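You operate a simulated robot arm through the tools that you are given. There is no shell and no other tool. Be economical: measure what you need, move in short steps, check, and stop when the job is done.

Carry out the task below with a simulated robot arm. There is one attempt and no reset: what you move stays moved.

TASK
Put the yellow block on the grey metal tray.
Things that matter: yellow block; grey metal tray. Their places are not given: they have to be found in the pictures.

It is judged by the outcome, as a careful person would: the job done as asked, and still so three seconds after it is handed in. It fails if anything else is knocked over, pushed out of place, dropped, spilled or broken.

THE ROBOT
A 7-joint arm with a two-finger parallel gripper, fixed in place. Base frame: the origin is at the foot of the arm, x ahead of it, y to its left, z up; the work surface is at about z = 0. Lengths are in mm, angles in rad, forces in N, time in s.
With the tool pointing down near the work surface it reaches from about 240 to 620 mm from the base axis. Its first joint turns from -1.152 to 1.152 rad. Payload 2.6 kg.
Tool frame: the origin (TCP) lies between the finger pads and is the grasp point; the fingertips stand 30 mm ahead of it; z points along the fingers, y is the line along which they close. The gripper opens to 94 mm. The fingers are 28 mm wide and 10 mm thick; the gripper's body (50 by 96 mm) begins 55 mm behind the TCP.
Orientation is told as [roll, pitch, yaw] about the base's x, y, z axes, in that order, counted from this pose: with the fingers straight down and closing along the base's y, the tool's x points along the base's -x, its y along +y and its z along -z.

THE INTERFACE
- The arm moves only by the tool move_arm. Its argument "series" is a list of rows, each a list of 5 numbers: the shift along the base's x, y, z in mm, then the turn about the base's z in rad, then the closure, from 0 (fully open) to 1 (shut). In form: [[x, y, z, twist, claw], ...]. A call has 1 to 12 rows; each row is the pose to reach, as a shift and turn from the pose commanded when the call began. A row lasts 0.2 s, in which the tool goes at most 50 mm and 0.15 rad; a call with a longer step from one row to the next is refused whole, and so is a gripper value outside its range. A pose out of reach is approached as far as the arm can. The call stops where the force on the tool passes 40 N (or 10 N more than at its start, if that is more) or the arm is blocked; 0.2 s more then pass. The fingers move at their own pace (about 72 mm/s each) and stop on an object; they squeeze with about 39 N. The grip force told is the motor's: it shows also when the fingers shut on nothing. Time passes only in rows, and 0.2 s behind the last, so rows that repeat a pose let the fingers close. It gives the time, the measured TCP pose, the force on the tool (base axes), the opening and the grip force at its end, in the units of the frame above (readings bear some noise).
- Cameras (640 x 400 px; columns grow to the right, rows downward): "scene" is fixed at [30.1, 427, 565.1]; the picture's right is [-0.82, -0.57, 0.00], its down [-0.32, 0.46, -0.83] and it looks along [0.47, -0.68, -0.56] (base axes); focal length 338 px, centre (320, 200). "wrist" rides on the gripper at [-37, 0, -58] in the tool frame; the picture's right is [0.00, -1.00, 0.00], its down [0.97, 0.00, -0.24] and it looks along [0.24, 0.00, 0.97] (tool axes); focal length 218 px, centre (320, 200).
- snapshot(camera): a new picture of that camera. No time passes.
- locate(camera, pixels): for up to 12 pixels [column, row] of the newest picture of that camera ("zoom" is the newest enlarged one), the place [x, y, z] in the base frame of the surface seen there, good to about 2 mm. No time passes.
- zoom(camera, box): a new picture of the part [left, top, right, bottom] of that camera's present view, enlarged. No time passes.
- job_done(): hands the job in; it is judged then, once.

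Work in short steps. Measure before you move; look again where a grasp or a placing could have gone wrong, and mend it. You have 60 turns and 20 pictures in all, the two below and enlarged ones among them. Open the gripper and draw the arm clear of the work before you hand the job in, unless the task says otherwise; then end with one line.

The tools are called after ">>>" by a JSON object that holds its "method" and its "body". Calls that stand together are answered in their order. move_arm: Moves the arm, as the interface text tells. Its arguments: {"type":"object","properties":{"series":{"type":"array","items":{"type":"array","items":{"type":"number"}}}},"required":["series"]} The other tools are called the same way: snapshot (camera) takes a picture; locate (camera, pixels) gives the place of the surface under pixels of a picture; zoom (camera, box) takes an enlarged picture of a part of a camera's view; job_done () hands the job in.

At the start:

```text
time: 0.0
eef_pos: [257.9, -238.6, 297.7]
tcp_rot: [0.0, -0.001, 0.0]
force: [-0.2, 0.2, 0.4]
gripper_width: 94.0
grip_force: 0.1
```

scene: 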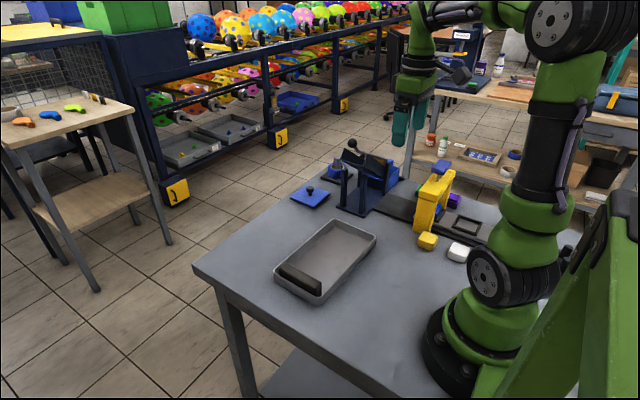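
wrist: 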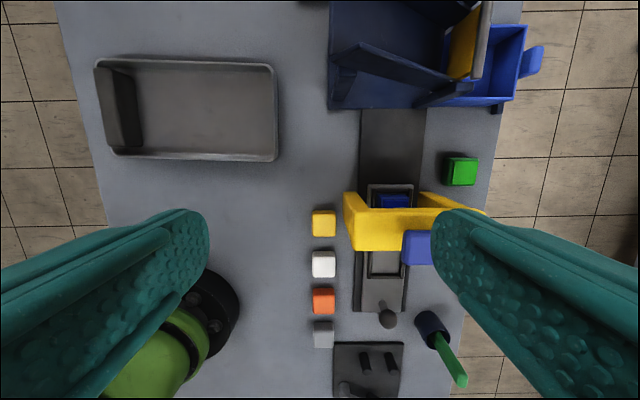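

The wrist view shows the yellow block at about (324,222), next to a white block and a yellow bridge fixture; the tray is at about (190,108). I'll zoom in and measure these places.

>>> {"method": "locate", "body": {"camera": "wrist", "pixels": [[324, 220], [314, 212], [335, 212], [314, 233], [335, 233], [323, 262], [348, 205], [350, 240], [200, 105], [240, 105], [125, 105], [270, 105]]}}

>>> {"method": "zoom", "body": {"camera": "wrist", "box": [280, 160, 440, 260]}}

>>> {"method": "zoom", "body": {"camera": "scene", "box": [380, 150, 540, 280]}}

```text
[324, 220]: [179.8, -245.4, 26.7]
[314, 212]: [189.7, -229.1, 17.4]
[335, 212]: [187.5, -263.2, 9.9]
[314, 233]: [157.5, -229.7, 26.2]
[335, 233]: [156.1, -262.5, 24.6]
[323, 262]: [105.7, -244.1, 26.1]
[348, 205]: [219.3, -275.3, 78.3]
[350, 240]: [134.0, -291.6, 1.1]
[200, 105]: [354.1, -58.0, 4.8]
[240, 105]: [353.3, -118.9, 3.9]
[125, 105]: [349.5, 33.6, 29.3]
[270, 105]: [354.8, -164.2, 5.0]
```

```text
4.00 times, centred on (360, 210) of wrist
```

zoom: 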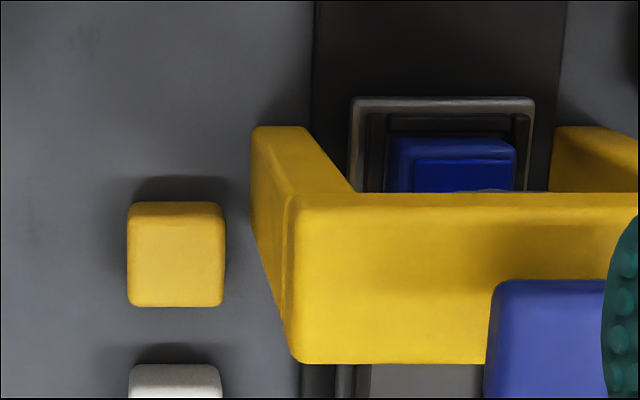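

```text
3.08 times, centred on (460, 215) of scene
```

zoom: 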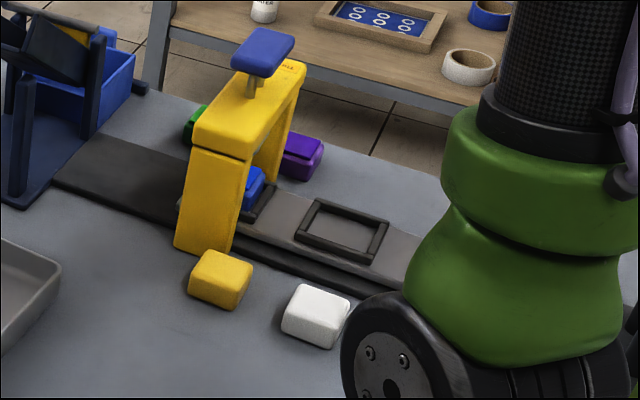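

The yellow block is about 35 mm wide, centred near (172,-246), with its top at z≈26. The bridge is close on the -y side, so I measure the gaps to it and to the white block, plus the tray walls.

>>> {"method": "locate", "body": {"camera": "zoom", "pixels": [[195, 155], [240, 165], [180, 240], [222, 245], [260, 80], [205, 130], [250, 262], [240, 300], [290, 290], [310, 300], [195, 285], [225, 265]]}}

>>> {"method": "locate", "body": {"camera": "wrist", "pixels": [[316, 253], [330, 253], [345, 197], [352, 215], [355, 248], [323, 210], [323, 235], [97, 62], [277, 68], [190, 58], [190, 158], [274, 158]]}}

```text
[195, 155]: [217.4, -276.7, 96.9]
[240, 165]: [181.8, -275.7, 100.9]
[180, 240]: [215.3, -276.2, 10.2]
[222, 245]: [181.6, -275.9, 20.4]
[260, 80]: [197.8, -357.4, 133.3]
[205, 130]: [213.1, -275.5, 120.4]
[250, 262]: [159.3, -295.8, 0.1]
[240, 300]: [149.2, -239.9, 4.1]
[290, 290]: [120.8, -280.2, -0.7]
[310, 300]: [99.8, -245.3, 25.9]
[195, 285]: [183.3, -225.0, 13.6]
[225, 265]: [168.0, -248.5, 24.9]
```

```text
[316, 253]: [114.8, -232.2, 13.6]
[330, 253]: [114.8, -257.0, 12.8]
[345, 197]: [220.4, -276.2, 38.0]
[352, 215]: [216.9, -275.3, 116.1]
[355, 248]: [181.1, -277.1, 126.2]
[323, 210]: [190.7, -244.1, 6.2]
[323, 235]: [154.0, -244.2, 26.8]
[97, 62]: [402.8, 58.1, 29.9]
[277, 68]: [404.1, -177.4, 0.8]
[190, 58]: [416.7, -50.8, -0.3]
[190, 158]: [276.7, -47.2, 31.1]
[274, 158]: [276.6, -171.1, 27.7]
```

The bridge leg's face is at y≈-275.5, from x=180 to 220, and it is about 127 mm tall. I'll grip the block along x, with the tool turned by +π/2, the TCP shifted to y≈-240 to clear the bridge, and the opening at about 60 mm to clear the white block. I do the turn up high first.

>>> {"method": "move_arm", "body": {"series": [[-8, 0, 0, 0.143, 0.1], [-16, 0, 0, 0.286, 0.2], [-24, 0, 0, 0.428, 0.36], [-32, 0, 0, 0.571, 0.36], [-40, 0, 0, 0.714, 0.36], [-48, 0, 0, 0.857, 0.36], [-56, 0, 0, 1.0, 0.36], [-64, 0, 0, 1.142, 0.36], [-72, 0, 0, 1.285, 0.36], [-80, 0, 0, 1.428, 0.36], [-87, -1, 0, 1.571, 0.36], [-87, -1, 0, 1.571, 0.36]]}}

```text
time: 2.6
eef_pos: [170.6, -239.1, 297.4]
tcp_rot: [0.001, -0.001, 1.573]
force: [0.5, 0.0, -0.6]
gripper_width: 60.0
grip_force: 0.1
```

The pose is reached and the opening is 60 mm. I descend part way and then check.

>>> {"method": "move_arm", "body": {"series": [[0, 0, -40, 0, 0.36], [0, 0, -80, 0, 0.36], [0, 0, -120, 0, 0.36], [0, 0, -150, 0, 0.36], [0, 0, -180, 0, 0.36], [0, 0, -200, 0, 0.36], [0, 0, -200, 0, 0.36]]}}

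>>> {"method": "snapshot", "body": {"camera": "wrist"}}

>>> {"method": "snapshot", "body": {"camera": "scene"}}

```text
time: 4.2
eef_pos: [170.1, -239.0, 98.4]
tcp_rot: [0.001, 0.0, 1.571]
force: [-0.5, 0.0, -0.5]
gripper_width: 60.4
grip_force: 0.0
```

```text
15 pictures are left
```

wrist: 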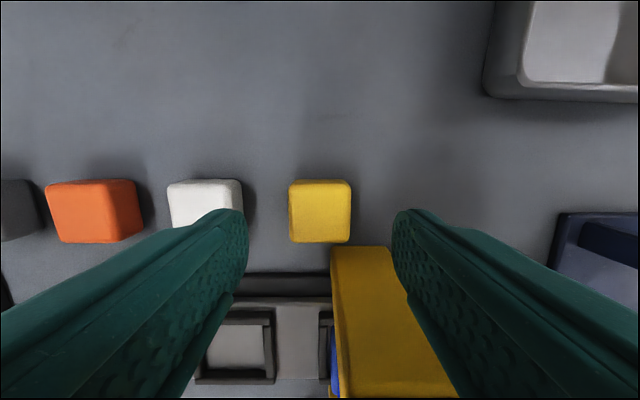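

```text
14 pictures are left
```

scene: 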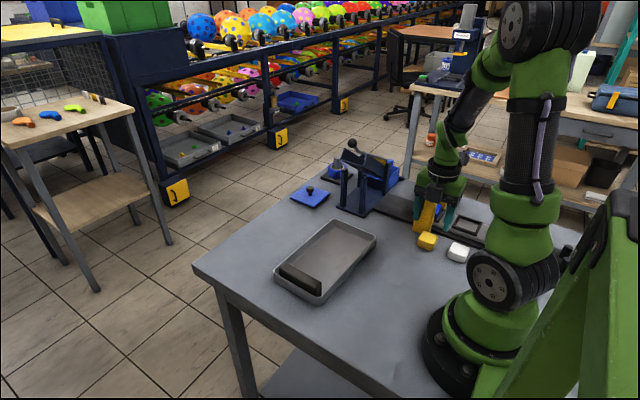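

The fingers straddle the yellow block, (289–351, 180–243). I re-measure its edges, the white block's near edge and the bridge face before going down.

>>> {"method": "locate", "body": {"camera": "wrist", "pixels": [[292, 220], [349, 220], [320, 183], [320, 212], [320, 238], [240, 195], [345, 252], [345, 300], [385, 255]]}}

>>> {"method": "zoom", "body": {"camera": "scene", "box": [380, 140, 500, 270]}}

```text
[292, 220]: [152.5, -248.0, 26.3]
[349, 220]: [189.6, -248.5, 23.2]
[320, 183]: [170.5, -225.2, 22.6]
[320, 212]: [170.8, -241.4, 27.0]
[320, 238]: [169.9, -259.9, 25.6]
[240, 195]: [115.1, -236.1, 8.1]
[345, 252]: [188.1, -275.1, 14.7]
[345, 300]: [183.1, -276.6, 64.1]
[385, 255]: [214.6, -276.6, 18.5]
```

```text
3.08 times, centred on (440, 205) of scene
```

zoom: 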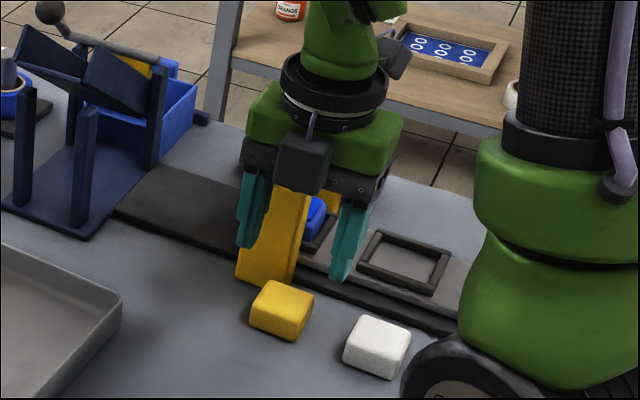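

The block centre is (171,-243). I shift +3 mm in y for more bridge clearance and descend gently to TCP z≈36, which puts the fingertips at about 6 mm.

>>> {"method": "move_arm", "body": {"series": [[0.5, 3, 0, 0, 0.36], [0.5, 3, -12, 0, 0.36], [0.5, 3, -24, 0, 0.36], [0.5, 3, -36, 0, 0.36], [0.5, 3, -46, 0, 0.36], [0.5, 3, -55, 0, 0.36], [0.5, 3, -62, 0, 0.36], [0.5, 3, -62, 0, 0.36]]}}

```text
time: 6.0
eef_pos: [170.9, -236.8, 35.7]
tcp_rot: [0.001, -0.002, 1.571]
force: [1.1, -0.3, 0.4]
gripper_width: 60.2
grip_force: 0.0
```

No contact on the way down. I close on the block and lift a little.

>>> {"method": "move_arm", "body": {"series": [[0, 0, 0, 0, 0.6], [0, 0, 0, 0, 0.8], [0, 0, 0, 0, 0.8], [0, 0, 0, 0, 0.8], [0, 0, 10, 0, 0.8], [0, 0, 25, 0, 0.8], [0, 0, 40, 0, 0.8], [0, 0, 40, 0, 0.8]]}}

>>> {"method": "snapshot", "body": {"camera": "wrist"}}

```text
time: 7.8
eef_pos: [170.8, -236.9, 76.5]
tcp_rot: [0.001, 0.0, 1.572]
force: [0.1, 0.9, -0.5]
gripper_width: 38.6
grip_force: 39.3
```

```text
12 pictures are left
```

wrist: 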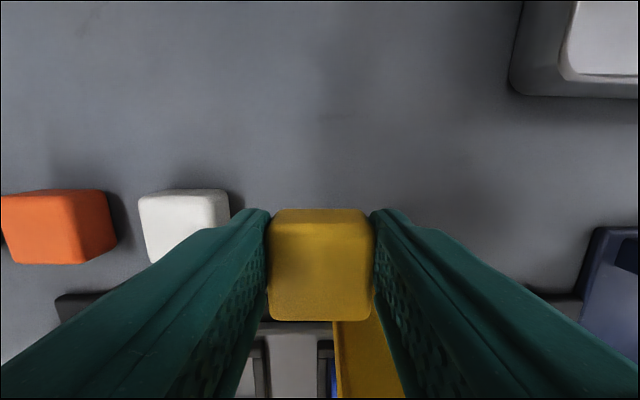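

The block is held (38.6 mm, 39 N). I lift it well above everything and carry it to over the tray's clear area near (345,-85).

>>> {"method": "move_arm", "body": {"series": [[0, 0, 40, 0, 0.8], [0, 0, 80, 0, 0.8], [0, 0, 110, 0, 0.8], [10, 25, 110, 0, 0.8], [35, 55, 110, 0, 0.8], [65, 80, 110, 0, 0.8], [95, 105, 110, 0, 0.8], [125, 125, 110, 0, 0.8], [150, 140, 110, 0, 0.8], [174, 152, 110, 0, 0.8], [174, 152, 110, 0, 0.8]]}}

>>> {"method": "snapshot", "body": {"camera": "wrist"}}

>>> {"method": "snapshot", "body": {"camera": "scene"}}

```text
time: 10.2
eef_pos: [344.9, -85.1, 185.3]
tcp_rot: [0.0, 0.0, 1.573]
force: [-0.2, 0.0, 0.0]
gripper_width: 38.4
grip_force: 39.3
```

```text
11 pictures are left
```

wrist: 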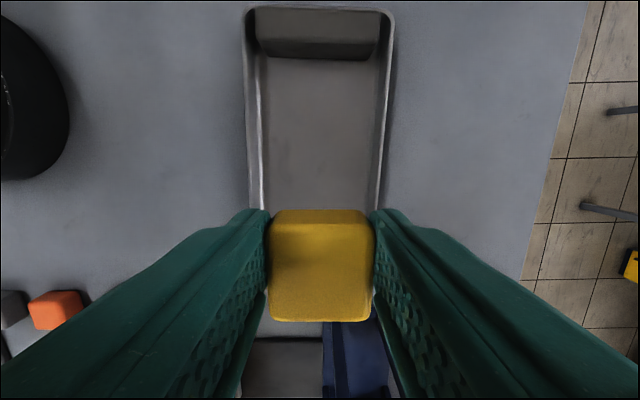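

```text
10 pictures are left
```

scene: 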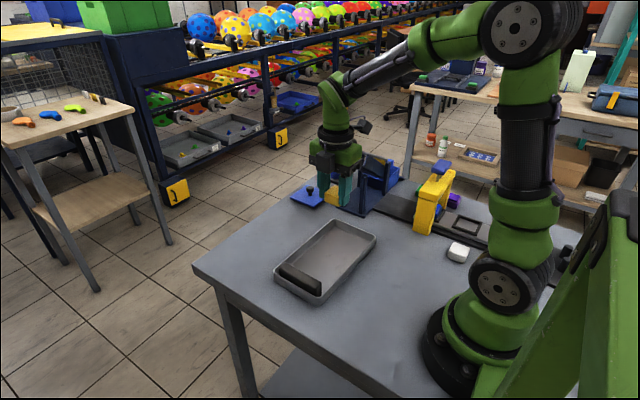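

I measure the tray's walls and floor from this view before lowering.

>>> {"method": "locate", "body": {"camera": "wrist", "pixels": [[248, 150], [260, 150], [270, 150], [375, 150], [383, 150], [320, 190], [320, 100], [320, 70], [320, 45], [280, 335], [340, 335]]}}

>>> {"method": "locate", "body": {"camera": "scene", "pixels": [[340, 222], [373, 235], [345, 240], [320, 265], [360, 190]]}}

```text
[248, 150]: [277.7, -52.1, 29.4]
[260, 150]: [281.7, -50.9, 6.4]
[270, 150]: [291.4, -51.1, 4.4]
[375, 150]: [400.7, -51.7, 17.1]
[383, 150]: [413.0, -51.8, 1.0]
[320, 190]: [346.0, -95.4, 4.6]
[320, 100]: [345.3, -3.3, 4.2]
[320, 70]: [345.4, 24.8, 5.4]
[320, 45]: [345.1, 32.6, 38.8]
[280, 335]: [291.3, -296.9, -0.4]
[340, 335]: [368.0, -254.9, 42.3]
```

```text
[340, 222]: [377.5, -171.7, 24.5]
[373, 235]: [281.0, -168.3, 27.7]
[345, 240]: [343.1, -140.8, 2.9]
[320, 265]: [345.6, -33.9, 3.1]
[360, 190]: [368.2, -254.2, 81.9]
```

The inside of the tray spans x 282–400, y -168 to 25, with its floor at z≈4.5. I lower to TCP z≈42 at (342,-75), where the block should just touch the floor.

>>> {"method": "move_arm", "body": {"series": [[-3, 10, -35, 0, 0.8], [-3, 10, -70, 0, 0.8], [-3, 10, -100, 0, 0.8], [-3, 10, -120, 0, 0.8], [-3, 10, -132, 0, 0.8], [-3, 10, -139, 0, 0.8], [-3, 10, -143, 0, 0.8], [-3, 10, -143, 0, 0.8]]}}

```text
time: 12.0
eef_pos: [342.7, -74.4, 42.6]
tcp_rot: [0.001, 0.0, 1.571]
force: [0.0, -0.8, 0.4]
gripper_width: 38.9
grip_force: 39.1
```

The block is about 1–2 mm above the floor with no contact force yet. I lower it slightly more, open to about 58 mm, and rise straight up.

>>> {"method": "move_arm", "body": {"series": [[0, 0, -1.5, 0, 0.8], [0, 0, -1.5, 0, 0.8], [0, 0, -1.5, 0, 0.5], [0, 0, -1.5, 0, 0.38], [0, 0, -1.5, 0, 0.38], [0, 0, 15, 0, 0.38], [0, 0, 45, 0, 0.38], [0, 0, 85, 0, 0.38], [0, 0, 125, 0, 0.38], [-20, 0, 165, 0, 0.2], [-40, 0, 190, 0, 0], [-40, 0, 190, 0, 0]]}}

>>> {"method": "snapshot", "body": {"camera": "scene"}}

>>> {"method": "snapshot", "body": {"camera": "wrist"}}

```text
time: 14.6
eef_pos: [301.7, -73.5, 233.0]
tcp_rot: [0.001, 0.0, 1.571]
force: [0.3, -0.2, 0.3]
gripper_width: 94.1
grip_force: 0.1
```

```text
9 pictures are left
```

scene: 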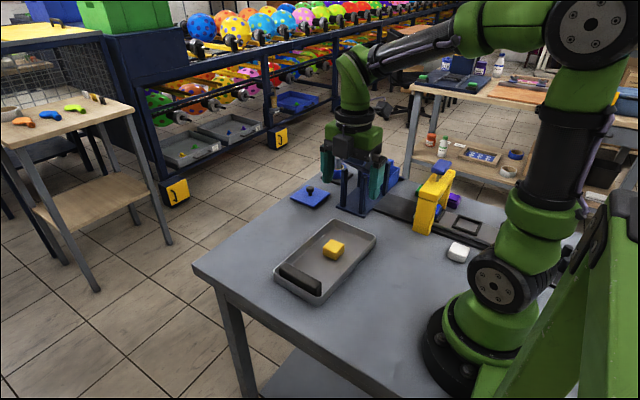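

```text
8 pictures are left
```

wrist: 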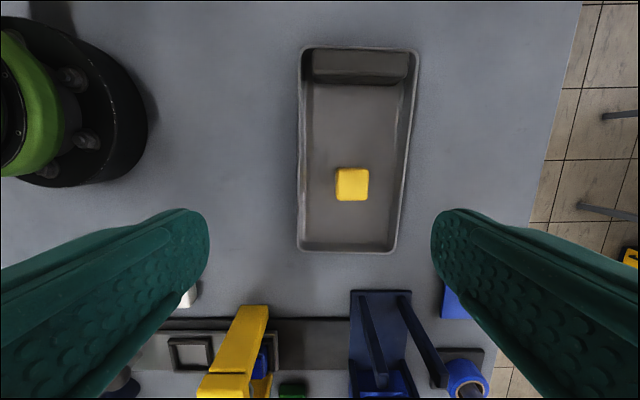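

The block sits flat in the tray at scene pixel (333,249). The tray, bridge and white block are where they were, and the arm is clear with the gripper open, so I hand the job in.

>>> {"method": "job_done", "body": {}}

```text
The job is handed in.
```

The yellow block is on the grey metal tray. In the final pictures nothing else had been disturbed, and the arm was clear with its gripper open.
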